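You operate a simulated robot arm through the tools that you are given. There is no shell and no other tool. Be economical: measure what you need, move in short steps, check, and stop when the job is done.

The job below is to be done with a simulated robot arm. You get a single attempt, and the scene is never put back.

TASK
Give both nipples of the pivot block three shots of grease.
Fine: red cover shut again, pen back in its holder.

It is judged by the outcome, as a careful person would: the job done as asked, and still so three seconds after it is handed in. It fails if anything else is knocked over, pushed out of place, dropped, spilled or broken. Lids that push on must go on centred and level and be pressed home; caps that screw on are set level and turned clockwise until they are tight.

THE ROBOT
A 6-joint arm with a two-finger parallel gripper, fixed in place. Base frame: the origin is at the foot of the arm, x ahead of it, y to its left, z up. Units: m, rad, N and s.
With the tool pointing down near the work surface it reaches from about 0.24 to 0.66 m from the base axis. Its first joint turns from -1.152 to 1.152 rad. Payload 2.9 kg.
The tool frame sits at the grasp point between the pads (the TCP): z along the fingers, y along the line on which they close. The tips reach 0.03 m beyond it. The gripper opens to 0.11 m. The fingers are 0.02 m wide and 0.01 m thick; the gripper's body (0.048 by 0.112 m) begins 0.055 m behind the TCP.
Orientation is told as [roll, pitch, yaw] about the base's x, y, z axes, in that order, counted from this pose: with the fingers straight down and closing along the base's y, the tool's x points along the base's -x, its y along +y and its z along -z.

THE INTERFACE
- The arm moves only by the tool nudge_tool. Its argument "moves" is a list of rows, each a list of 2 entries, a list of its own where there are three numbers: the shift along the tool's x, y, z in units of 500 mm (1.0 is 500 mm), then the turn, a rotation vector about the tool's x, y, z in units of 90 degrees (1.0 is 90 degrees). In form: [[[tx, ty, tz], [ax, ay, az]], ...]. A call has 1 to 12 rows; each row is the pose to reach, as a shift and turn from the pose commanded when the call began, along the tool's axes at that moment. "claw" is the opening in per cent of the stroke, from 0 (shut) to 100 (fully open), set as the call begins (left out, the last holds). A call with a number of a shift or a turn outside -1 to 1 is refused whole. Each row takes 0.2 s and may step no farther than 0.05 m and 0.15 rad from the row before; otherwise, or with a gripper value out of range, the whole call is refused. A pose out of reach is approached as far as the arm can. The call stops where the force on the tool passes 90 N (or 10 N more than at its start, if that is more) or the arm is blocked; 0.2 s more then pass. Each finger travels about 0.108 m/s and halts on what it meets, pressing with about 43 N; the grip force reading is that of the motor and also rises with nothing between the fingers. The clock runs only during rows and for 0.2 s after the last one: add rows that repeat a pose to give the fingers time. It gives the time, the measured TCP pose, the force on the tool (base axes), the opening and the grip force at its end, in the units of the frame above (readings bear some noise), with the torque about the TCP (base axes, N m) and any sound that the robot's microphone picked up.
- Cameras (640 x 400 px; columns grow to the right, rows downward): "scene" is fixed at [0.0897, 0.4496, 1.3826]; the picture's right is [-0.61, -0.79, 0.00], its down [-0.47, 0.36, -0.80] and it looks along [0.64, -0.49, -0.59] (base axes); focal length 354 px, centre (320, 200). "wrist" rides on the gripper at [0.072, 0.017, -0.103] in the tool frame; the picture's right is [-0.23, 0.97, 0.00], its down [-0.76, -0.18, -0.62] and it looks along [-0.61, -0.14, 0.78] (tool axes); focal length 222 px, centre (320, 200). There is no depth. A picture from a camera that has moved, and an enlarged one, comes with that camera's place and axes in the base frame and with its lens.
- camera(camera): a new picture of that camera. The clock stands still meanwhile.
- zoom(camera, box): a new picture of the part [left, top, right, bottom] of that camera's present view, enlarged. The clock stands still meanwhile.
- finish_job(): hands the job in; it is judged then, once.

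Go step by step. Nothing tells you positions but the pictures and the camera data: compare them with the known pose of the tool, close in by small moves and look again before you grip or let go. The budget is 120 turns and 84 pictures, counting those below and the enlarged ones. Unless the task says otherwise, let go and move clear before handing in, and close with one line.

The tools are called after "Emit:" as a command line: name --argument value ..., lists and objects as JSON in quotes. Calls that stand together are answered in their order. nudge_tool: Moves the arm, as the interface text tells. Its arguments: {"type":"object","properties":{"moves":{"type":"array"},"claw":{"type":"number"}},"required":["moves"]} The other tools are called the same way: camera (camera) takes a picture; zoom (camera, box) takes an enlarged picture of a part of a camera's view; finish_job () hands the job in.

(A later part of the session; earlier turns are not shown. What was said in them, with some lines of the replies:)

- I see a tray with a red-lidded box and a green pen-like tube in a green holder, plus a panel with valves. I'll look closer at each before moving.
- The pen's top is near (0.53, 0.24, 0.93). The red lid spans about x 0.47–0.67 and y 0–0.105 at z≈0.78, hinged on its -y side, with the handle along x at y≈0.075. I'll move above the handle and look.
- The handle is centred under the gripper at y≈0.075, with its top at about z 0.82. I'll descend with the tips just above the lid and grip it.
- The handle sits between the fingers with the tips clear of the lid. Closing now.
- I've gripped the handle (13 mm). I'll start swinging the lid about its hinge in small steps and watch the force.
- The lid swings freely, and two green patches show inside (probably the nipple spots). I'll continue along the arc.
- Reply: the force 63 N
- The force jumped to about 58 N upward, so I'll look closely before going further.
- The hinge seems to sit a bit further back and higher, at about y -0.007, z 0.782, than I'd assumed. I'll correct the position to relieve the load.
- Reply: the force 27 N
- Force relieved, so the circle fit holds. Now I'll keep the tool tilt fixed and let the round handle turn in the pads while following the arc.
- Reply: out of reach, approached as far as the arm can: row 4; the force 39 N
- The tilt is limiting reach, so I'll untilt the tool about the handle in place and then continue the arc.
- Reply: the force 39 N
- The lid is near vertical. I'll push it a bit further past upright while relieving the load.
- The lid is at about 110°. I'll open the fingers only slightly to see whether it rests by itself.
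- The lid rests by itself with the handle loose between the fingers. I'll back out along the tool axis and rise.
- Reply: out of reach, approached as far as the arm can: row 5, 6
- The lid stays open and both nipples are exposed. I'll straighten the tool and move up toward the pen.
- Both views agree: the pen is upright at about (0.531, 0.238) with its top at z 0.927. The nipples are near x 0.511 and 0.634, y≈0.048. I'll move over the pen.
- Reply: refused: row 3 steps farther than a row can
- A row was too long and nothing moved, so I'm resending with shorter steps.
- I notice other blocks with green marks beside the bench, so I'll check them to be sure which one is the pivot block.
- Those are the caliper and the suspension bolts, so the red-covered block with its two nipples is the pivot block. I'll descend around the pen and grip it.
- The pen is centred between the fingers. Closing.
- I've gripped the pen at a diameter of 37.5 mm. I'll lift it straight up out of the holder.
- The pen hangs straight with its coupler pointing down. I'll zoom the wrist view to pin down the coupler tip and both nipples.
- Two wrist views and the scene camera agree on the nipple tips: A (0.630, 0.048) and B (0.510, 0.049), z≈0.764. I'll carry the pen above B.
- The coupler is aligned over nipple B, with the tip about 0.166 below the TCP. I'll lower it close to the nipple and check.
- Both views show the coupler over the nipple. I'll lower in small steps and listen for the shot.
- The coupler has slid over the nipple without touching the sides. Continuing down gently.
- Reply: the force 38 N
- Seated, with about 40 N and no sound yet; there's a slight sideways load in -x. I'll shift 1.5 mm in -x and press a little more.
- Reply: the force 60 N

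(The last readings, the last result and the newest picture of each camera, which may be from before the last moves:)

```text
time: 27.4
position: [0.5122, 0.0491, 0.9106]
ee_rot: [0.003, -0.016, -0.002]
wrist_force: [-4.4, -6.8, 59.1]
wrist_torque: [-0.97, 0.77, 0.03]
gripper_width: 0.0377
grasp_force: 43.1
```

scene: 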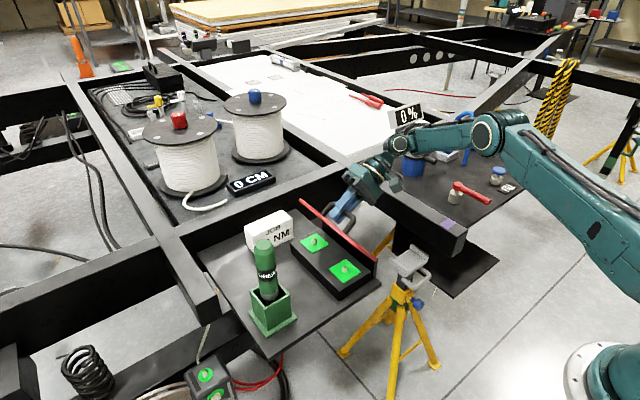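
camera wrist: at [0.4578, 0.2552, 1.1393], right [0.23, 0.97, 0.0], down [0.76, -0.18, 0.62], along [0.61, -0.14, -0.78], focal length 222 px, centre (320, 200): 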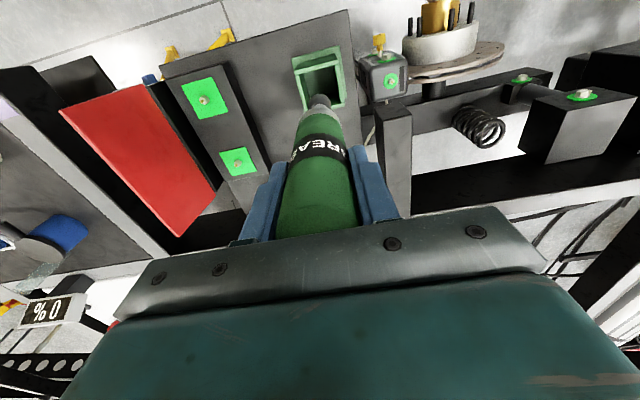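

Emit:
zoom --camera "scene" --box '[310, 220, 380, 280]'

Emit:
nudge_tool --moves '[[[0, 0, 0.006], [0, 0, 0]], [[0, 0, 0.006], [0, 0, 0]], [[0, 0, 0.006], [0, 0, 0]]]'

Emit:
zoom --camera "scene" --box '[310, 220, 380, 280]'

```text
6.67 times, centred on (345, 250) of scene
camera zoom: at [0.0887, 0.4494, 1.3827], right [-0.61, -0.79, 0.0], down [-0.47, 0.36, -0.8], along [0.64, -0.49, -0.59], focal length 2362 px, centre (153, -133)
```

zoom: 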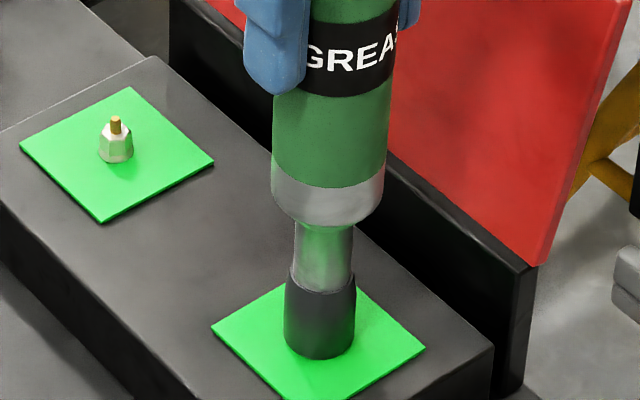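

```text
time: 28.2
position: [0.5136, 0.0504, 0.9085]
ee_rot: [0.005, -0.021, -0.001]
wrist_force: [-1.3, -11.6, 64.1]
wrist_torque: [-1.63, 0.35, 0.02]
gripper_width: 0.037
grasp_force: 42.2
```

```text
6.67 times, centred on (345, 250) of scene
camera zoom: at [0.0887, 0.4493, 1.3828], right [-0.61, -0.79, 0.0], down [-0.47, 0.36, -0.8], along [0.64, -0.49, -0.59], focal length 2362 px, centre (153, -133)
```

zoom: 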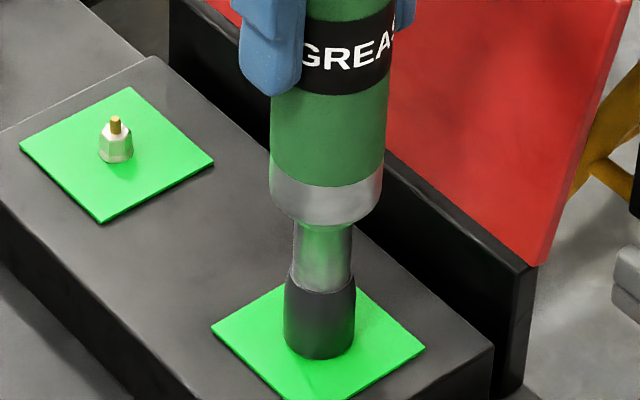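

I won't push harder because the pen is starting to tilt in the grip. I'll back off and look for any sign of a shot on the nipple or pen.

Emit:
nudge_tool --moves '[[[0, 0, -0.016], [0, 0, 0]], [[0, 0, -0.04], [0, 0, 0]], [[0, 0, -0.08], [0, 0, 0]], [[0, 0, -0.11], [0, 0, 0]]]'

Emit:
zoom --camera "scene" --box '[290, 190, 390, 290]'

```text
time: 29.2
position: [0.5098, 0.0503, 0.9545]
ee_rot: [0.003, 0.003, 0.0]
wrist_force: [-0.4, 0.3, -6.1]
wrist_torque: [-0.02, -0.01, -0.01]
gripper_width: 0.0373
grasp_force: 42.5
```

```text
4.00 times, centred on (340, 240) of scene
camera zoom: at [0.0898, 0.4496, 1.3826], right [-0.61, -0.79, 0.0], down [-0.47, 0.36, -0.8], along [0.64, -0.49, -0.59], focal length 1417 px, centre (240, 40)
```

zoom: 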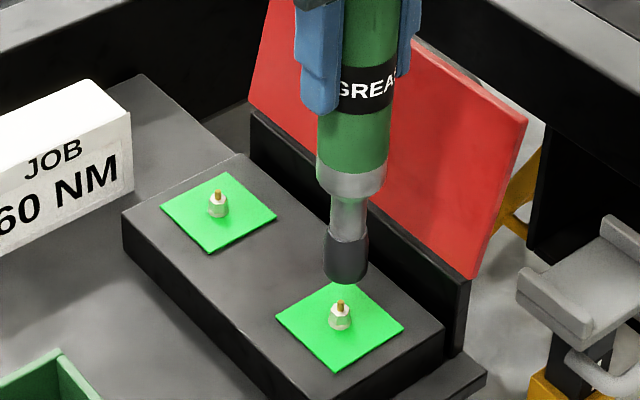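

There's no obvious change. I'll take a close look at the pen and nipple for details such as a plunger or counter.

Emit:
zoom --camera "scene" --box '[345, 185, 395, 275]'

Emit:
zoom --camera "scene" --box '[345, 250, 385, 275]'

Emit:
camera --camera "wrist"

```text
4.44 times, centred on (370, 230) of scene
camera zoom: at [0.0898, 0.4496, 1.3826], right [-0.61, -0.79, 0.0], down [-0.47, 0.36, -0.8], along [0.64, -0.49, -0.59], focal length 1574 px, centre (98, 67)
```

zoom: 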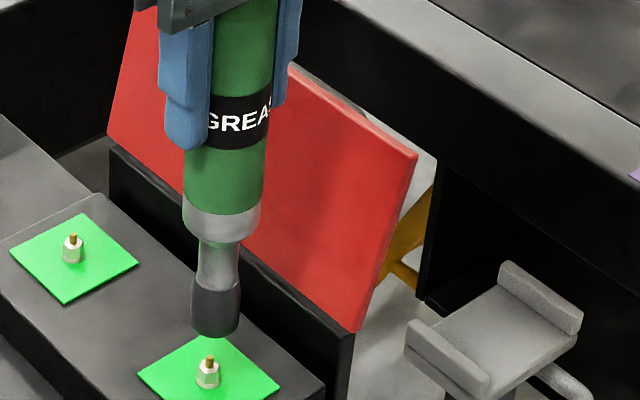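

```text
16.00 times, centred on (365, 262) of scene
camera zoom: at [0.0898, 0.4496, 1.3826], right [-0.61, -0.79, 0.0], down [-0.47, 0.36, -0.8], along [0.64, -0.49, -0.59], focal length 5668 px, centre (-400, -800)
```

zoom: 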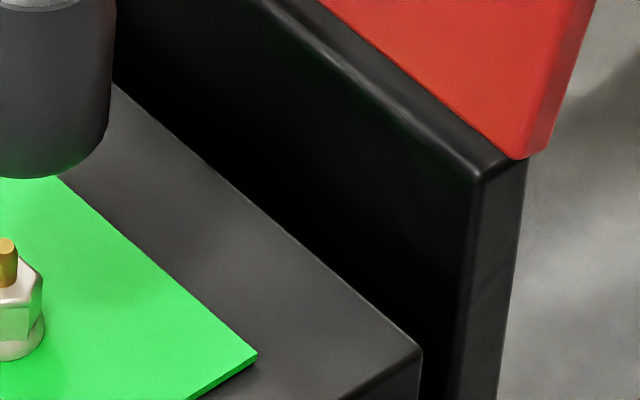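

```text
36 pictures are left
camera wrist: at [0.4374, 0.0667, 1.058], right [0.23, 0.97, 0.0], down [0.76, -0.18, 0.62], along [0.6, -0.14, -0.78], focal length 222 px, centre (320, 200)
```

wrist: 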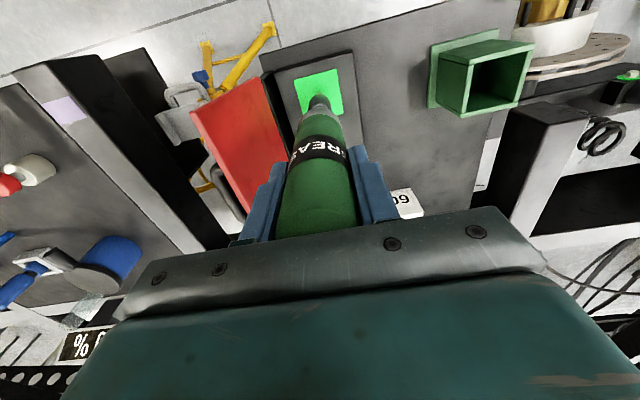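

I'll try a second clean press with a 1 mm shift in -y and moderate force, listening for a sound.

Emit:
nudge_tool --moves '[[[0, -0.002, 0.03], [0, 0, 0]], [[0, -0.002, 0.06], [0, 0, 0]], [[0, -0.002, 0.08], [0, 0, 0]], [[0, -0.002, 0.09], [0, 0, 0]], [[0, -0.002, 0.094], [0, 0, 0]], [[0, -0.002, 0.094], [0, 0, 0]]]'

```text
time: 30.6
position: [0.5101, 0.0482, 0.9095]
ee_rot: [0.003, -0.002, 0.0]
wrist_force: [-2.4, -1.9, 6.1]
wrist_torque: [-0.14, 0.38, 0.0]
gripper_width: 0.0376
grasp_force: 43.6
```

Emit:
nudge_tool --moves '[[[0, 0, 0.003], [0, 0, 0]], [[0, 0, 0.006], [0, 0, 0]]]'

```text
time: 31.2
position: [0.5111, 0.0489, 0.9078]
ee_rot: [0.0, -0.005, -0.003]
wrist_force: [-9.6, -9.7, 43.8]
wrist_torque: [-1.3, 1.46, -0.11]
gripper_width: 0.0377
grasp_force: 42.7
```

Still silent at about 49 N. The pen may need a firmer axial push, so I'll ramp up in small steps; the call stops itself at 90 N.

Emit:
nudge_tool --moves '[[[0.002, -0.002, 0.004], [0, 0, 0]], [[0.002, -0.002, 0.008], [0, 0, 0]], [[0.002, -0.002, 0.012], [0, 0, 0]]]'

```text
time: 32.0
position: [0.5118, 0.0471, 0.9077]
ee_rot: [0.004, -0.019, 0.001]
wrist_force: [-4.0, -7.6, 63.2]
wrist_torque: [-1.22, 0.63, -0.03]
gripper_width: 0.0376
grasp_force: 43.0
```

Emit:
nudge_tool --moves '[[[0, 0, 0.004], [0, 0, 0]], [[0, 0, 0.008], [0, 0, 0]], [[0, 0, 0.012], [0, 0, 0]], [[0, 0, 0.016], [0, 0, 0]]]'

```text
time: 32.9
position: [0.5146, 0.0474, 0.9043]
ee_rot: [0.005, -0.024, -0.001]
wrist_force: [-3.5, -0.9, 9.5]
wrist_torque: [-0.14, 0.55, 0.02]
gripper_width: 0.0378
grasp_force: 42.5
stopped in row 4: the force on the tool passed its limit at 92 N (the readings are from after the stop); the commanded pose is now the measured one
```

Emit:
zoom --camera "scene" --box '[290, 170, 410, 280]'

Emit:
zoom --camera "wrist" --box '[230, 40, 410, 240]'

```text
3.64 times, centred on (350, 225) of scene
camera zoom: at [0.0895, 0.4496, 1.3826], right [-0.61, -0.79, 0.0], down [-0.47, 0.36, -0.8], along [0.64, -0.49, -0.59], focal length 1288 px, centre (211, 109)
```

zoom: 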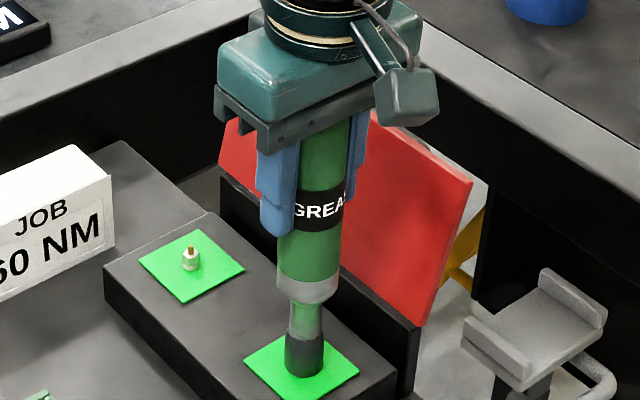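

```text
2.00 times, centred on (320, 140) of wrist
camera zoom: at [0.4399, 0.0641, 1.0064], right [0.23, 0.97, 0.01], down [0.75, -0.18, 0.64], along [0.63, -0.14, -0.77], focal length 444 px, centre (320, 320)
```

zoom: 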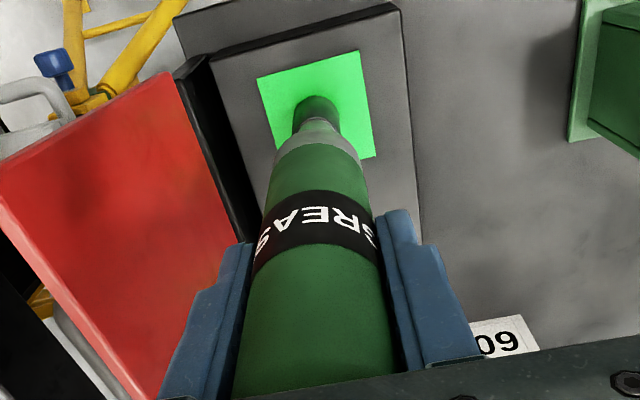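

There was no click even at 92 N, and the pen has rotated slightly in the pads. I'll ease the grip by about a millimetre per side so the pen stands square on the nipple, square up the tool, then squeeze again and listen in case squeezing gives the shot.

Emit:
nudge_tool --moves '[[[0, 0, 0], [0, 0, 0]], [[0, 0, 0], [0, 0, 0]], [[0.004, 0.001, 0], [0, 0.0075, 0]], [[0.008, 0.002, 0], [0, 0.015, 0]], [[0.008, 0.002, 0], [0, 0.015, 0]]]' --claw 35.5

Emit:
zoom --camera "scene" --box '[290, 170, 410, 280]'

```text
time: 34.1
position: [0.5112, 0.0478, 0.9045]
ee_rot: [0.005, -0.002, 0.0]
wrist_force: [-0.7, -0.7, 14.6]
wrist_torque: [-0.05, 0.1, 0.02]
gripper_width: 0.039
grasp_force: 0.0
```

```text
3.64 times, centred on (350, 225) of scene
camera zoom: at [0.0895, 0.4496, 1.3826], right [-0.61, -0.79, 0.0], down [-0.47, 0.36, -0.8], along [0.64, -0.49, -0.59], focal length 1288 px, centre (211, 109)
```

zoom: 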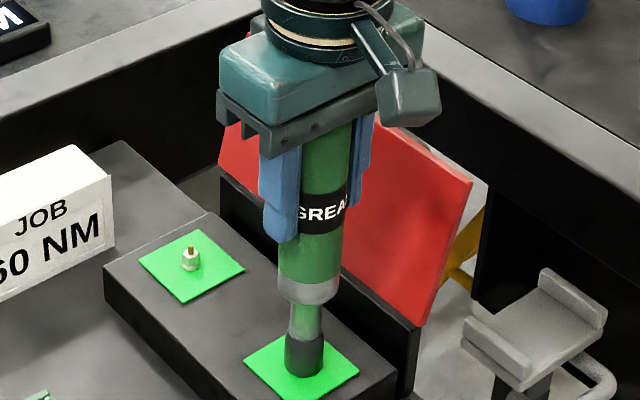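

With the fingers loose, the palm rests on the pen's top (about 15 N) and the pen stands square. Now I'll re-squeeze and listen.

Emit:
nudge_tool --moves '[[[0, 0, 0], [0, 0, 0]], [[0, 0, 0], [0, 0, 0]], [[0, 0, 0], [0, 0, 0]]]' --claw 0

```text
time: 34.9
position: [0.5105, 0.0467, 0.9046]
ee_rot: [0.005, -0.001, -0.001]
wrist_force: [-0.4, -5.7, 13.4]
wrist_torque: [-0.75, -0.01, -0.01]
gripper_width: 0.0375
grasp_force: 42.8
```

No sound from squeezing either. Now, with the palm behind the pen and the axis straight, I'll try a clean axial press.

Emit:
nudge_tool --moves '[[[0, -0.002, 0.003], [0, 0, 0]], [[0, -0.002, 0.006], [0, 0, 0]], [[0, -0.002, 0.009], [0, 0, 0]]]'

```text
time: 35.7
position: [0.5114, 0.0479, 0.9036]
ee_rot: [0.007, -0.005, 0.0]
wrist_force: [-13.3, -3.9, 57.2]
wrist_torque: [-0.45, 2.03, 0.05]
gripper_width: 0.0377
grasp_force: 42.8
```

Emit:
nudge_tool --moves '[[[0, 0, -0.012], [0, 0, 0]], [[0, 0, -0.04], [0, 0, 0]], [[0, 0, -0.08], [0, 0, 0]], [[0, 0, -0.11], [0, 0, 0]]]'

Emit:
zoom --camera "scene" --box '[310, 220, 380, 280]'

```text
time: 36.7
position: [0.5098, 0.049, 0.9538]
ee_rot: [0.004, -0.001, 0.0]
wrist_force: [-0.9, 0.2, -4.2]
wrist_torque: [-0.06, -0.02, -0.03]
gripper_width: 0.0374
grasp_force: 43.3
```

```text
6.67 times, centred on (345, 250) of scene
camera zoom: at [0.0898, 0.4496, 1.3826], right [-0.61, -0.79, 0.0], down [-0.47, 0.36, -0.8], along [0.64, -0.49, -0.59], focal length 2362 px, centre (153, -133)
```

zoom: 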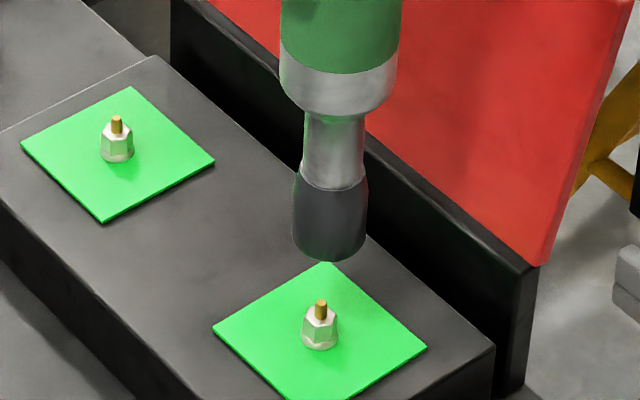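

I'll verify the lateral alignment from the wrist side too.

Emit:
zoom --camera "wrist" --box '[280, 60, 360, 130]'

```text
5.71 times, centred on (320, 95) of wrist
camera zoom: at [0.4384, 0.0652, 1.0576], right [0.23, 0.97, 0.01], down [0.76, -0.18, 0.62], along [0.61, -0.14, -0.78], focal length 1269 px, centre (320, 800)
```

zoom: 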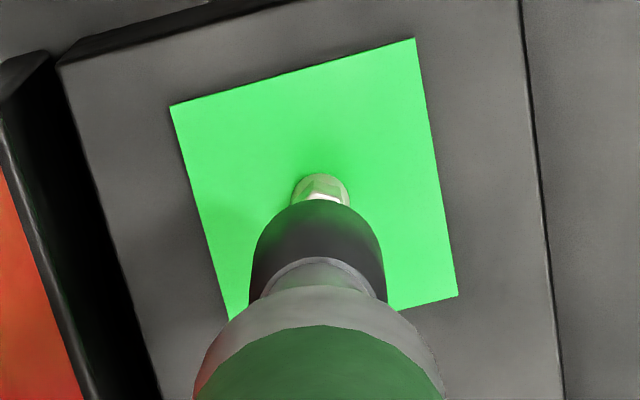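

From the wrist view the coupler and nipple axes coincide within 1 mm. The presses so far seated fully, with two full press-and-release cycles on B and no audible cue. I'll give B its third clean press and release in one call, checking the sound report.

Emit:
nudge_tool --moves '[[[0, 0, 0.04], [0, 0, 0]], [[0, 0, 0.08], [0, 0, 0]], [[0, 0, 0.1], [0, 0, 0]], [[0, 0, 0.105], [0, 0, 0]], [[0, 0, 0.111], [0, 0, 0]], [[0, 0, 0.111], [0, 0, 0]]]'

```text
time: 38.1
position: [0.5116, 0.0476, 0.9038]
ee_rot: [0.007, -0.009, 0.003]
wrist_force: [-14.5, 2.1, 60.6]
wrist_torque: [0.35, 2.16, 0.04]
gripper_width: 0.0373
grasp_force: 42.4
```

Emit:
nudge_tool --moves '[[[0, 0, -0.012], [0, 0, 0]], [[0, 0, -0.05], [0, 0, 0]], [[0, 0, -0.1], [0, 0, 0]], [[0, 0, -0.14], [0, 0, 0]], [[0, 0, -0.14], [0, 0, 0]]]'

Emit:
zoom --camera "scene" --box '[310, 220, 380, 280]'

```text
time: 39.3
position: [0.5098, 0.0473, 0.9684]
ee_rot: [0.004, -0.001, 0.0]
wrist_force: [0.6, 0.2, -4.9]
wrist_torque: [0.02, 0.0, -0.02]
gripper_width: 0.0375
grasp_force: 42.7
```

```text
6.67 times, centred on (345, 250) of scene
camera zoom: at [0.0898, 0.4496, 1.3826], right [-0.61, -0.79, 0.0], down [-0.47, 0.36, -0.8], along [0.64, -0.49, -0.59], focal length 2362 px, centre (153, -133)
```

zoom: 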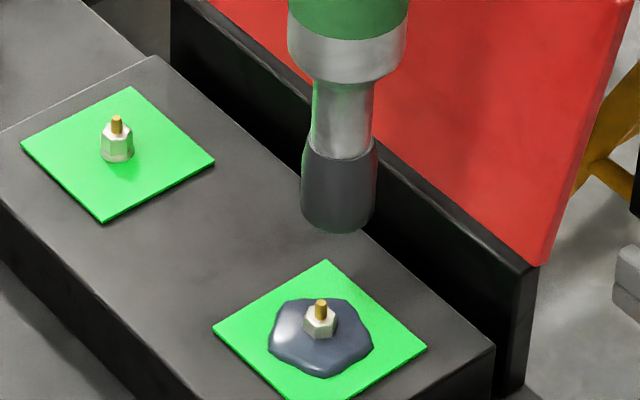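

Grease is now visible around nipple B, so the presses do count, silently. I'll leave B alone. Next I move 0.120 m along x to nipple A and do clean single presses, looking between them.

Emit:
nudge_tool --moves '[[[-0.08, 0, 0], [0, 0, 0]], [[-0.16, 0, 0], [0, 0, 0]], [[-0.24, 0, 0], [0, 0, 0]], [[-0.24, 0, 0], [0, 0, 0]], [[-0.24, 0, 0.04], [0, 0, 0]]]'

Emit:
zoom --camera "scene" --box '[280, 200, 360, 270]'

Emit:
zoom --camera "wrist" --box '[280, 60, 360, 130]'

```text
time: 40.5
position: [0.6313, 0.0489, 0.9492]
ee_rot: [0.005, 0.0, 0.0]
wrist_force: [0.7, 0.0, -5.1]
wrist_torque: [0.04, 0.0, -0.02]
gripper_width: 0.0376
grasp_force: 42.0
```

```text
5.71 times, centred on (320, 235) of scene
camera zoom: at [0.0898, 0.4496, 1.3826], right [-0.61, -0.79, 0.0], down [-0.47, 0.36, -0.8], along [0.64, -0.49, -0.59], focal length 2024 px, centre (320, 0)
```

zoom: 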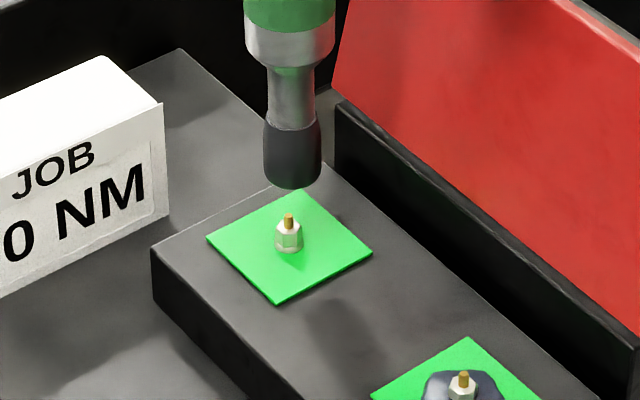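

```text
5.71 times, centred on (320, 95) of wrist
camera zoom: at [0.5578, 0.0649, 1.052], right [0.23, 0.97, 0.01], down [0.76, -0.18, 0.62], along [0.61, -0.14, -0.78], focal length 1269 px, centre (320, 800)
```

zoom: 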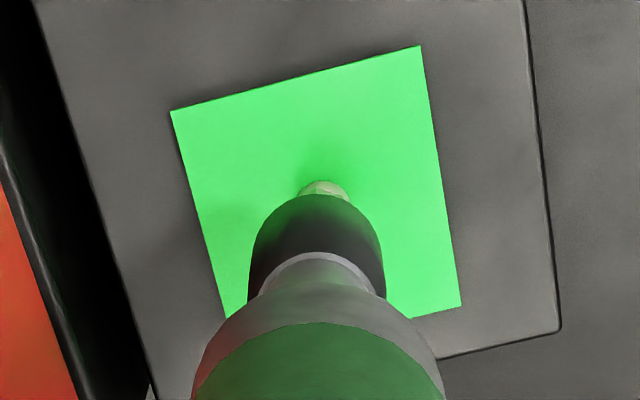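

Nearly aligned, so I'll correct 1.4 mm in +y. Then one clean press and release on A, and a look.

Emit:
nudge_tool --moves '[[[-0.001, 0.0028, 0.03], [0, 0, 0]], [[-0.001, 0.0028, 0.07], [0, 0, 0]], [[-0.001, 0.0028, 0.088], [0, 0, 0]], [[-0.001, 0.0028, 0.094], [0, 0, 0]], [[-0.001, 0.0028, 0.1], [0, 0, 0]], [[-0.001, 0.0028, 0.1], [0, 0, 0]]]'

Emit:
nudge_tool --moves '[[[0, 0, -0.012], [0, 0, 0]], [[0, 0, -0.04], [0, 0, 0]], [[0, 0, -0.08], [0, 0, 0]], [[0, 0, -0.1], [0, 0, 0]]]'

Emit:
zoom --camera "scene" --box '[280, 200, 360, 270]'

```text
time: 41.9
position: [0.6328, 0.0493, 0.9051]
ee_rot: [0.006, -0.006, 0.0]
wrist_force: [-13.5, -2.7, 43.4]
wrist_torque: [-0.43, 1.86, 0.03]
gripper_width: 0.0375
grasp_force: 42.8
```

```text
time: 42.9
position: [0.6306, 0.0479, 0.9494]
ee_rot: [0.006, 0.001, -0.001]
wrist_force: [0.2, -0.1, -3.9]
wrist_torque: [-0.01, -0.02, -0.02]
gripper_width: 0.0373
grasp_force: 43.5
```

```text
5.71 times, centred on (320, 235) of scene
camera zoom: at [0.0898, 0.4496, 1.3826], right [-0.61, -0.79, 0.0], down [-0.47, 0.36, -0.8], along [0.64, -0.49, -0.59], focal length 2024 px, centre (320, 0)
```

zoom: 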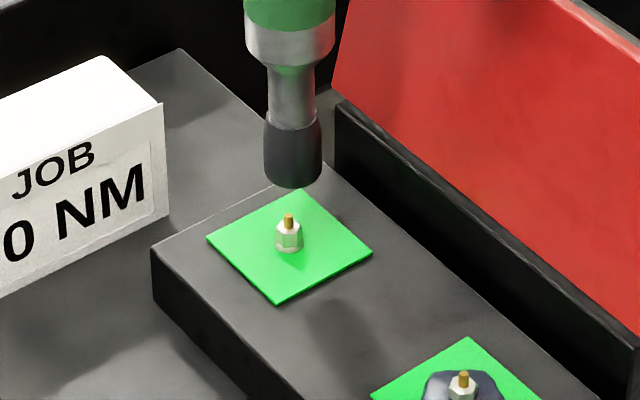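

One press done (about 48 N on the nipple), no blob yet, as with B's early presses. Second press.

Emit:
nudge_tool --moves '[[[0, 0, 0.03], [0, 0, 0]], [[0, 0, 0.07], [0, 0, 0]], [[0, 0, 0.088], [0, 0, 0]], [[0, 0, 0.095], [0, 0, 0]], [[0, 0, 0.102], [0, 0, 0]], [[0, 0, 0.102], [0, 0, 0]]]'

Emit:
nudge_tool --moves '[[[0, 0, -0.014], [0, 0, 0]], [[0, 0, -0.042], [0, 0, 0]], [[0, 0, -0.082], [0, 0, 0]], [[0, 0, -0.102], [0, 0, 0]]]'

Emit:
zoom --camera "scene" --box '[280, 200, 360, 270]'

```text
time: 44.3
position: [0.6332, 0.0491, 0.905]
ee_rot: [0.007, -0.015, 0.0]
wrist_force: [-3.0, 0.3, 40.0]
wrist_torque: [-0.05, 0.59, 0.05]
gripper_width: 0.0373
grasp_force: 42.9
```

```text
time: 45.3
position: [0.6306, 0.0488, 0.9501]
ee_rot: [0.005, 0.0, 0.0]
wrist_force: [0.6, 0.3, -3.5]
wrist_torque: [0.0, 0.01, -0.02]
gripper_width: 0.0375
grasp_force: 42.8
```

```text
5.71 times, centred on (320, 235) of scene
camera zoom: at [0.0898, 0.4496, 1.3826], right [-0.61, -0.79, 0.0], down [-0.47, 0.36, -0.8], along [0.64, -0.49, -0.59], focal length 2024 px, centre (320, 0)
```

zoom: 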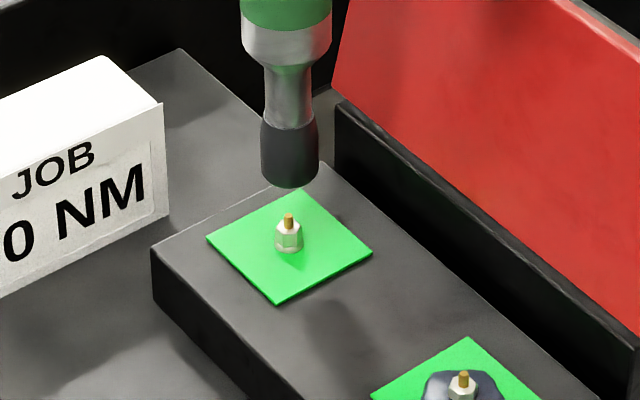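

Second press done. Third press on A.

Emit:
nudge_tool --moves '[[[0, 0, 0.03], [0, 0, 0]], [[0, 0, 0.07], [0, 0, 0]], [[0, 0, 0.088], [0, 0, 0]], [[0, 0, 0.096], [0, 0, 0]], [[0, 0, 0.104], [0, 0, 0]], [[0, 0, 0.104], [0, 0, 0]]]'

Emit:
nudge_tool --moves '[[[0, 0, -0.016], [0, 0, 0]], [[0, 0, -0.044], [0, 0, 0]], [[0, 0, -0.084], [0, 0, 0]], [[0, 0, -0.104], [0, 0, 0]]]'

Emit:
zoom --camera "scene" --box '[280, 200, 380, 280]'

```text
time: 46.7
position: [0.6322, 0.051, 0.904]
ee_rot: [0.007, -0.014, 0.001]
wrist_force: [-9.9, 1.4, 48.3]
wrist_torque: [0.25, 1.47, -0.04]
gripper_width: 0.0374
grasp_force: 42.5
```

```text
time: 47.7
position: [0.6303, 0.05, 0.949]
ee_rot: [0.005, 0.001, -0.001]
wrist_force: [-0.4, 0.5, -4.1]
wrist_torque: [-0.01, 0.01, 0.02]
gripper_width: 0.0372
grasp_force: 42.8
```

```text
5.00 times, centred on (330, 240) of scene
camera zoom: at [0.0898, 0.4496, 1.3826], right [-0.61, -0.79, 0.0], down [-0.47, 0.36, -0.8], along [0.64, -0.49, -0.59], focal length 1771 px, centre (270, 0)
```

zoom: 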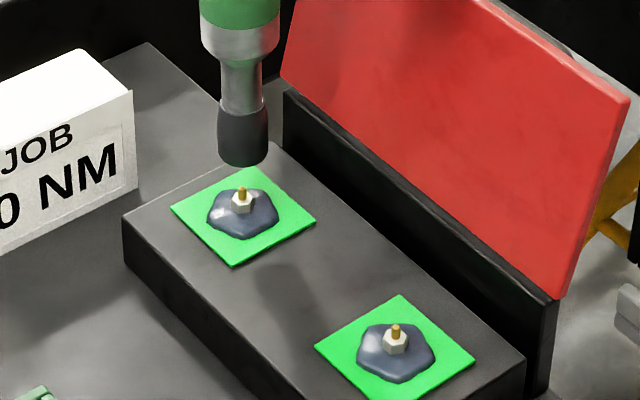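

Grease appeared at A after exactly three presses, matching B, so both nipples have their three shots. Now I'll raise the pen and carry it back above the holder.

Emit:
nudge_tool --moves '[[[0, 0, -0.08], [0, 0, 0]], [[0, 0, -0.16], [0, 0, 0]], [[0.02, 0.04, -0.22], [0, 0, 0]], [[0.056, 0.108, -0.22], [0, 0, 0]], [[0.092, 0.176, -0.22], [0, 0, 0]], [[0.128, 0.244, -0.22], [0, 0, 0]], [[0.164, 0.312, -0.22], [0, 0, 0]], [[0.198, 0.378, -0.22], [0, 0, 0]], [[0.198, 0.378, -0.22], [0, 0, 0]]]'

Emit:
zoom --camera "scene" --box '[200, 190, 340, 350]'

Emit:
zoom --camera "wrist" --box '[260, 20, 400, 140]'

```text
time: 49.7
position: [0.5318, 0.2383, 1.0607]
ee_rot: [0.006, 0.0, 0.0]
wrist_force: [0.2, 0.3, -4.2]
wrist_torque: [0.0, 0.0, 0.0]
gripper_width: 0.0375
grasp_force: 43.5
```

```text
2.50 times, centred on (270, 270) of scene
camera zoom: at [0.0898, 0.4497, 1.3825], right [-0.61, -0.79, 0.0], down [-0.47, 0.36, -0.8], along [0.64, -0.49, -0.59], focal length 886 px, centre (445, 25)
```

zoom: 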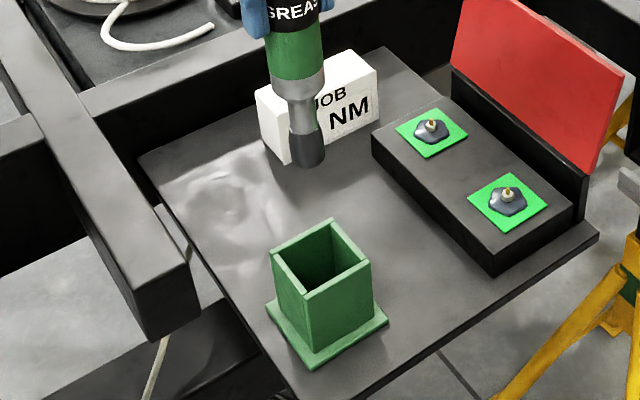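

```text
3.33 times, centred on (330, 80) of wrist
camera zoom: at [0.4604, 0.2542, 1.164], right [0.23, 0.97, 0.01], down [0.76, -0.18, 0.62], along [0.61, -0.14, -0.78], focal length 740 px, centre (287, 600)
```

zoom: 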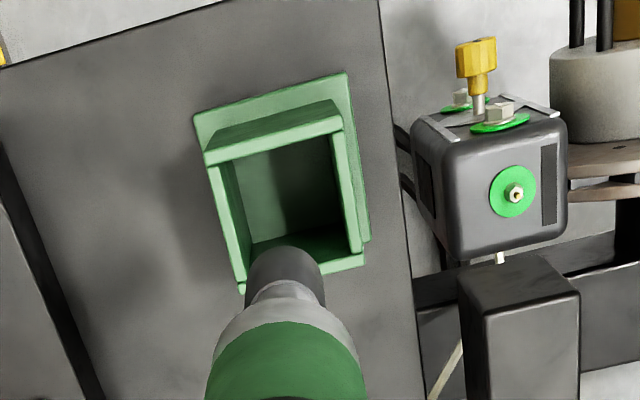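

The tip lies on the holder's vertical axis in both views. I'll lower the pen into the holder.

Emit:
nudge_tool --moves '[[[0, 0, 0.06], [0, 0, 0]], [[0, 0, 0.12], [0, 0, 0]], [[0, 0, 0.18], [0, 0, 0]], [[0, 0, 0.24], [0, 0, 0]], [[0, 0, 0.29], [0, 0, 0]], [[0, 0, 0.33], [0, 0, 0]], [[0, 0, 0.355], [0, 0, 0]]]'

Emit:
zoom --camera "scene" --box '[200, 190, 340, 350]'

```text
time: 51.3
position: [0.5312, 0.2382, 0.8834]
ee_rot: [0.004, 0.001, 0.001]
wrist_force: [0.1, -0.6, -4.0]
wrist_torque: [-0.03, -0.02, 0.01]
gripper_width: 0.0376
grasp_force: 43.1
```

```text
2.50 times, centred on (270, 270) of scene
camera zoom: at [0.0898, 0.4496, 1.3825], right [-0.61, -0.79, 0.0], down [-0.47, 0.36, -0.8], along [0.64, -0.49, -0.59], focal length 886 px, centre (445, 25)
```

zoom: 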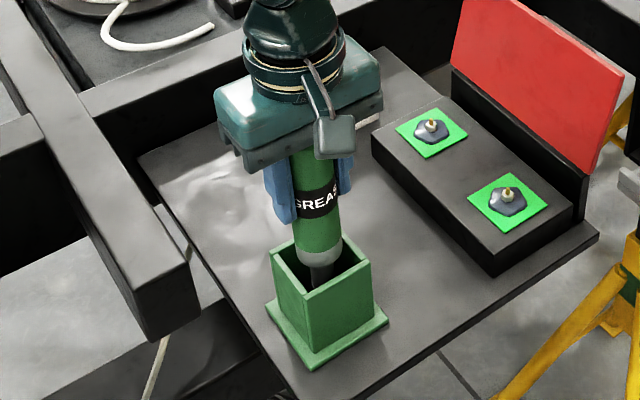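

The pen is in the holder; I'll lower the last few millimetres until it touches the floor.

Emit:
nudge_tool --moves '[[[0, 0, 0.008], [0, 0, 0]], [[0, 0, 0.016], [0, 0, 0]], [[0, 0, 0.02], [0, 0, 0]]]'

```text
time: 52.1
position: [0.5329, 0.2379, 0.8745]
ee_rot: [0.007, -0.004, 0.002]
wrist_force: [-4.0, -1.3, 9.8]
wrist_torque: [-0.47, 0.41, -0.02]
gripper_width: 0.0375
grasp_force: 43.4
```

Floor contact at TCP z≈0.8745. I'll unload a millimetre, open, and retreat straight up.

Emit:
nudge_tool --moves '[[[0, 0, -0.003], [0, 0, 0]], [[0, 0, -0.003], [0, 0, 0]], [[0, 0, -0.003], [0, 0, 0]]]' --claw 45

Emit:
nudge_tool --moves '[[[0, 0, -0.01], [0, 0, 0]], [[0, 0, -0.03], [0, 0, 0]], [[0, 0, -0.08], [0, 0, 0]], [[0, 0, -0.15], [0, 0, 0]], [[0, 0, -0.23], [0, 0, 0]], [[0, 0, -0.31], [0, 0, 0]]]' --claw 75

Emit:
zoom --camera "scene" --box '[200, 190, 340, 350]'

```text
time: 52.9
position: [0.5335, 0.2374, 0.8745]
ee_rot: [0.005, -0.001, -0.002]
wrist_force: [-0.9, 0.0, 2.7]
wrist_torque: [-0.03, -0.01, 0.0]
gripper_width: 0.0499
grasp_force: 0.0
```

```text
time: 54.3
position: [0.5317, 0.2373, 1.0299]
ee_rot: [0.007, -0.001, -0.001]
wrist_force: [0.5, -0.4, -0.1]
wrist_torque: [0.01, -0.01, 0.01]
gripper_width: 0.0825
grasp_force: 0.0
```

```text
2.50 times, centred on (270, 270) of scene
camera zoom: at [0.0897, 0.4496, 1.3826], right [-0.61, -0.79, 0.0], down [-0.47, 0.36, -0.8], along [0.64, -0.49, -0.59], focal length 886 px, centre (445, 25)
```

zoom: 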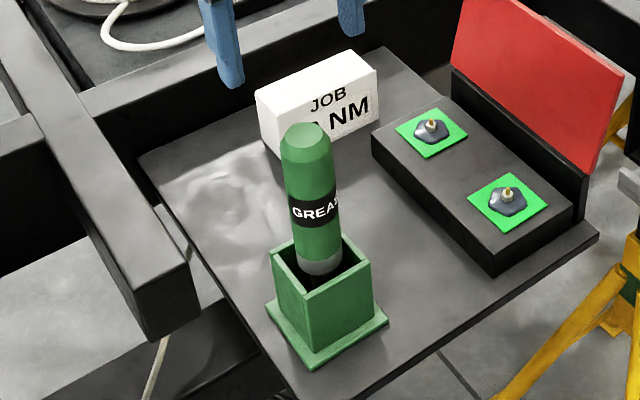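

The pen is back in its holder. Now to close the cover: I'll travel back behind the open lid, tilting the tool as before.

Emit:
nudge_tool --moves '[[[0, 0, -0.09], [0, 0, 0]], [[0, 0, -0.17], [0, 0, 0]], [[-0.01, -0.09, -0.18], [0, 0, 0]], [[-0.02, -0.18, -0.18], [0, 0, 0]], [[-0.03, -0.27, -0.18], [0, 0, 0]], [[-0.05, -0.36, -0.18], [-0.06, 0, 0]], [[-0.06, -0.45, -0.18], [-0.13, 0, 0]], [[-0.07, -0.54, -0.18], [-0.19, 0, 0]], [[-0.08, -0.63, -0.18], [-0.25, 0, 0]], [[-0.08, -0.67, -0.13], [-0.318, 0, 0]], [[-0.08, -0.7, -0.07], [-0.318, 0, 0]], [[-0.08, -0.7, -0.07], [-0.318, 0, 0]]]' --claw 30

Emit:
camera --camera "wrist"

```text
time: 56.9
position: [0.5359, -0.0942, 1.0409]
ee_rot: [0.504, -0.006, -0.003]
wrist_force: [-0.1, -0.1, 0.7]
wrist_torque: [0.0, -0.04, 0.0]
gripper_width: 0.033
grasp_force: 0.2
out of reach, approached as far as the arm can: row 7, 8, 9, 10, 11, 12
```

```text
20 pictures are left
camera wrist: at [0.463, -0.1281, 1.1395], right [0.23, 0.85, 0.47], down [0.76, -0.46, 0.46], along [0.61, 0.25, -0.75], focal length 222 px, centre (320, 200)
```

wrist: 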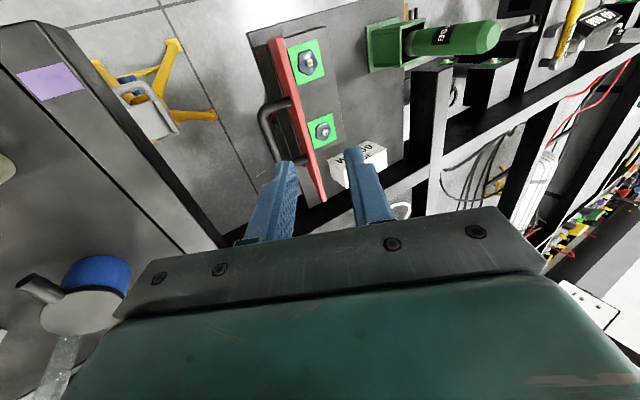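

Emit:
nudge_tool --moves '[[[-0.02, -0.05, 0.04], [0, 0, 0]], [[-0.045, -0.1, 0.09], [0, 0, 0]], [[-0.072, -0.145, 0.139], [0, 0, 0]], [[-0.072, -0.145, 0.139], [0, 0, 0]]]'

Emit:
camera --camera "wrist"

```text
time: 57.9
position: [0.5723, -0.1209, 0.9457]
ee_rot: [0.502, -0.005, -0.002]
wrist_force: [-0.1, 0.7, 0.6]
wrist_torque: [0.0, 0.04, 0.0]
gripper_width: 0.0329
grasp_force: 0.2
```

```text
19 pictures are left
camera wrist: at [0.5, -0.155, 1.0439], right [0.23, 0.85, 0.47], down [0.76, -0.46, 0.46], along [0.61, 0.25, -0.75], focal length 222 px, centre (320, 200)
```

wrist: 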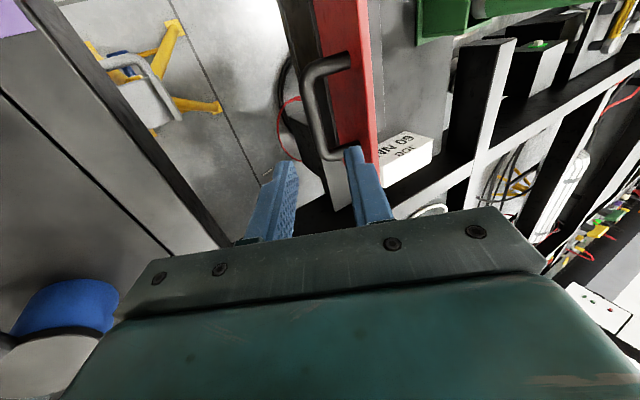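

The handle is where I left it, at about (y -0.071, z 0.848). I'll advance along the tool axis so the fingers straddle it.

Emit:
nudge_tool --moves '[[[0, -0.0056, 0.06], [0, 0, 0]], [[0, -0.0056, 0.12], [0, 0, 0]], [[0, -0.0056, 0.17], [0, 0, 0]], [[0, -0.0056, 0.22], [0, 0, 0]]]'

Emit:
camera --camera "wrist"

```text
time: 58.9
position: [0.5752, -0.0707, 0.8467]
ee_rot: [0.505, -0.003, 0.0]
wrist_force: [-0.1, 0.1, -0.8]
wrist_torque: [0.02, 0.0, 0.02]
gripper_width: 0.0329
grasp_force: 0.0
```

```text
18 pictures are left
camera wrist: at [0.5028, -0.1052, 0.9463], right [0.23, 0.85, 0.47], down [0.76, -0.46, 0.46], along [0.61, 0.26, -0.75], focal length 222 px, centre (320, 200)
```

wrist: 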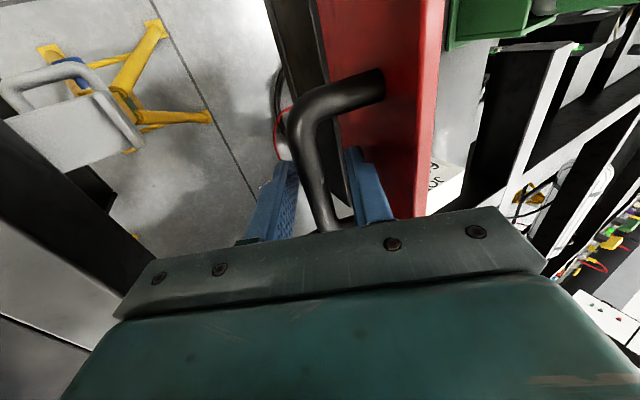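

Same picture as when I released it. Gripping the handle.

Emit:
nudge_tool --moves '[[[0, 0, 0], [0, 0, 0]], [[0, 0, 0], [0, 0, 0]], [[0, 0, 0], [0, 0, 0]]]' --claw 0

Emit:
nudge_tool --moves '[[[0, 0.0146, -0.0028], [0, 0, 0]], [[0, 0.0292, -0.0052], [0, 0, 0]], [[0, 0.0427, -0.0062], [0, 0, 0]], [[0, 0.0562, -0.0062], [0, 0, 0]]]'

```text
time: 59.7
position: [0.5757, -0.0709, 0.8483]
ee_rot: [0.505, -0.002, 0.002]
wrist_force: [0.7, 1.4, -3.0]
wrist_torque: [0.0, -0.44, 0.43]
gripper_width: 0.0131
grasp_force: 45.2
```

```text
time: 60.7
position: [0.5747, -0.0463, 0.8647]
ee_rot: [0.505, 0.0, -0.001]
wrist_force: [8.8, 1.3, -8.2]
wrist_torque: [-0.15, 0.12, 0.67]
gripper_width: 0.0133
grasp_force: 44.8
```

The lid follows with low forces. Continuing the arc down.

Emit:
nudge_tool --moves '[[[0, 0.027, 0.004], [0, 0, 0]], [[0, 0.0532, 0.0114], [0, 0, 0]], [[0, 0.0778, 0.0224], [0, 0, 0]], [[0, 0.101, 0.037], [0, 0, 0]]]'

```text
time: 61.7
position: [0.5752, 0.0059, 0.8723]
ee_rot: [0.506, 0.002, -0.001]
wrist_force: [-0.1, -3.2, -1.1]
wrist_torque: [-0.21, 0.11, 0.34]
gripper_width: 0.0133
grasp_force: 45.2
```

Emit:
nudge_tool --moves '[[[0, 0.0202, 0.0172], [0, 0, 0]], [[0, 0.0378, 0.038], [0, 0, 0]], [[0, 0.052, 0.061], [0, 0, 0]]]'

Emit:
zoom --camera "scene" --box '[240, 160, 400, 300]'

```text
time: 62.5
position: [0.5756, 0.0437, 0.8588]
ee_rot: [0.504, 0.0, -0.001]
wrist_force: [0.5, -7.0, -4.3]
wrist_torque: [-0.28, 0.28, 0.22]
gripper_width: 0.0134
grasp_force: 45.3
```

```text
2.86 times, centred on (320, 230) of scene
camera zoom: at [0.0899, 0.4494, 1.3826], right [-0.61, -0.79, 0.0], down [-0.47, 0.36, -0.8], along [0.64, -0.49, -0.59], focal length 1012 px, centre (320, 114)
```

zoom: 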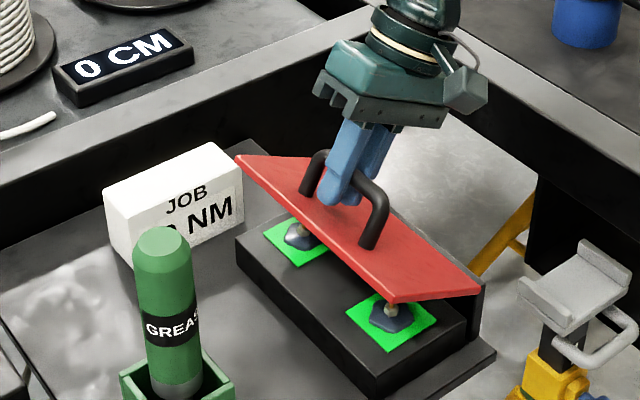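

Emit:
nudge_tool --moves '[[[0, 0.0053, 0.0125], [0.042, 0, 0]], [[0, 0.0106, 0.025], [0.083, 0, 0]], [[0, 0.0168, 0.0474], [0.159, 0, 0]], [[0, 0.0198, 0.0726], [0.242, 0, 0]]]'

```text
time: 63.5
position: [0.5744, 0.0702, 0.8317]
ee_rot: [0.125, 0.0, 0.002]
wrist_force: [-2.5, -4.7, -3.5]
wrist_torque: [0.02, 0.14, -0.16]
gripper_width: 0.0131
grasp_force: 44.9
```

Emit:
nudge_tool --moves '[[[0, 0.0043, 0.0109], [0.038, 0, 0]], [[0, 0.0086, 0.0218], [0.078, 0, 0]], [[0, 0.0086, 0.0238], [0.078, 0, 0]]]'

Emit:
zoom --camera "scene" --box '[240, 160, 400, 300]'

```text
time: 64.3
position: [0.5743, 0.0754, 0.8233]
ee_rot: [0.001, -0.004, 0.001]
wrist_force: [-15.7, -7.4, 29.6]
wrist_torque: [-0.07, 0.63, 0.02]
gripper_width: 0.0133
grasp_force: 45.1
```

```text
2.86 times, centred on (320, 230) of scene
camera zoom: at [0.0889, 0.4494, 1.3827], right [-0.61, -0.79, 0.0], down [-0.47, 0.36, -0.8], along [0.64, -0.49, -0.59], focal length 1012 px, centre (320, 114)
```

zoom: 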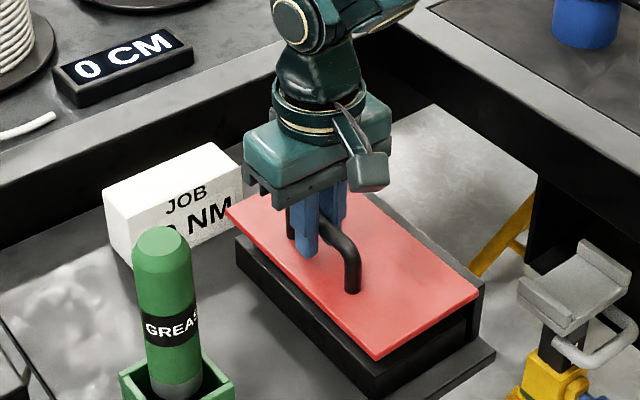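

The lid is down with about 30 N of contact. I'll release, then rise and compare with the initial closed view.

Emit:
nudge_tool --moves '[[[0, 0, 0], [0, 0, 0]], [[0, 0, 0], [0, 0, 0]], [[0, 0, 0], [0, 0, 0]]]' --claw 45

Emit:
nudge_tool --moves '[[[0, 0, -0.04], [0, 0, 0]], [[0, 0, -0.1], [0, 0, 0]], [[0, 0, -0.18], [0, 0, 0]]]'

Emit:
zoom --camera "scene" --box '[200, 190, 400, 350]'

```text
time: 65.1
position: [0.5743, 0.075, 0.8195]
ee_rot: [0.003, -0.001, 0.0]
wrist_force: [1.0, 0.4, 0.2]
wrist_torque: [-0.01, -0.02, 0.0]
gripper_width: 0.0492
grasp_force: 0.0
```

```text
time: 65.9
position: [0.5733, 0.0743, 0.9121]
ee_rot: [0.004, -0.001, -0.001]
wrist_force: [0.2, -0.7, -0.7]
wrist_torque: [0.0, -0.02, -0.01]
gripper_width: 0.0493
grasp_force: 0.1
```

```text
2.50 times, centred on (300, 270) of scene
camera zoom: at [0.0897, 0.4496, 1.3826], right [-0.61, -0.79, 0.0], down [-0.47, 0.36, -0.8], along [0.64, -0.49, -0.59], focal length 886 px, centre (370, 25)
```

zoom: 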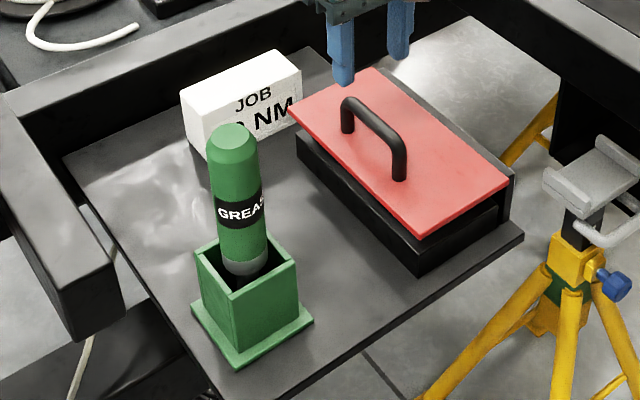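

The cover and pen match the starting view exactly. I'll rise clear, then hand in.

Emit:
nudge_tool --moves '[[[0, 0, -0.08], [0, 0, 0]], [[0, 0, -0.16], [0, 0, 0]], [[0, 0, -0.24], [0, 0, 0]]]'

Emit:
finish_job

```text
time: 66.7
position: [0.5733, 0.0757, 1.0334]
ee_rot: [0.004, 0.001, 0.0]
wrist_force: [-0.2, 0.0, 0.5]
wrist_torque: [0.02, -0.01, 0.01]
gripper_width: 0.0494
grasp_force: 0.1
```

```text
The job is handed in.
```

Both pivot-block nipples got three presses of the grease pen, with grease showing at each after the third (the robot gives no shot count; one press on the first nipple dipped to about 14 N and rose again before release). The red cover is shut and the pen is back in its holder.
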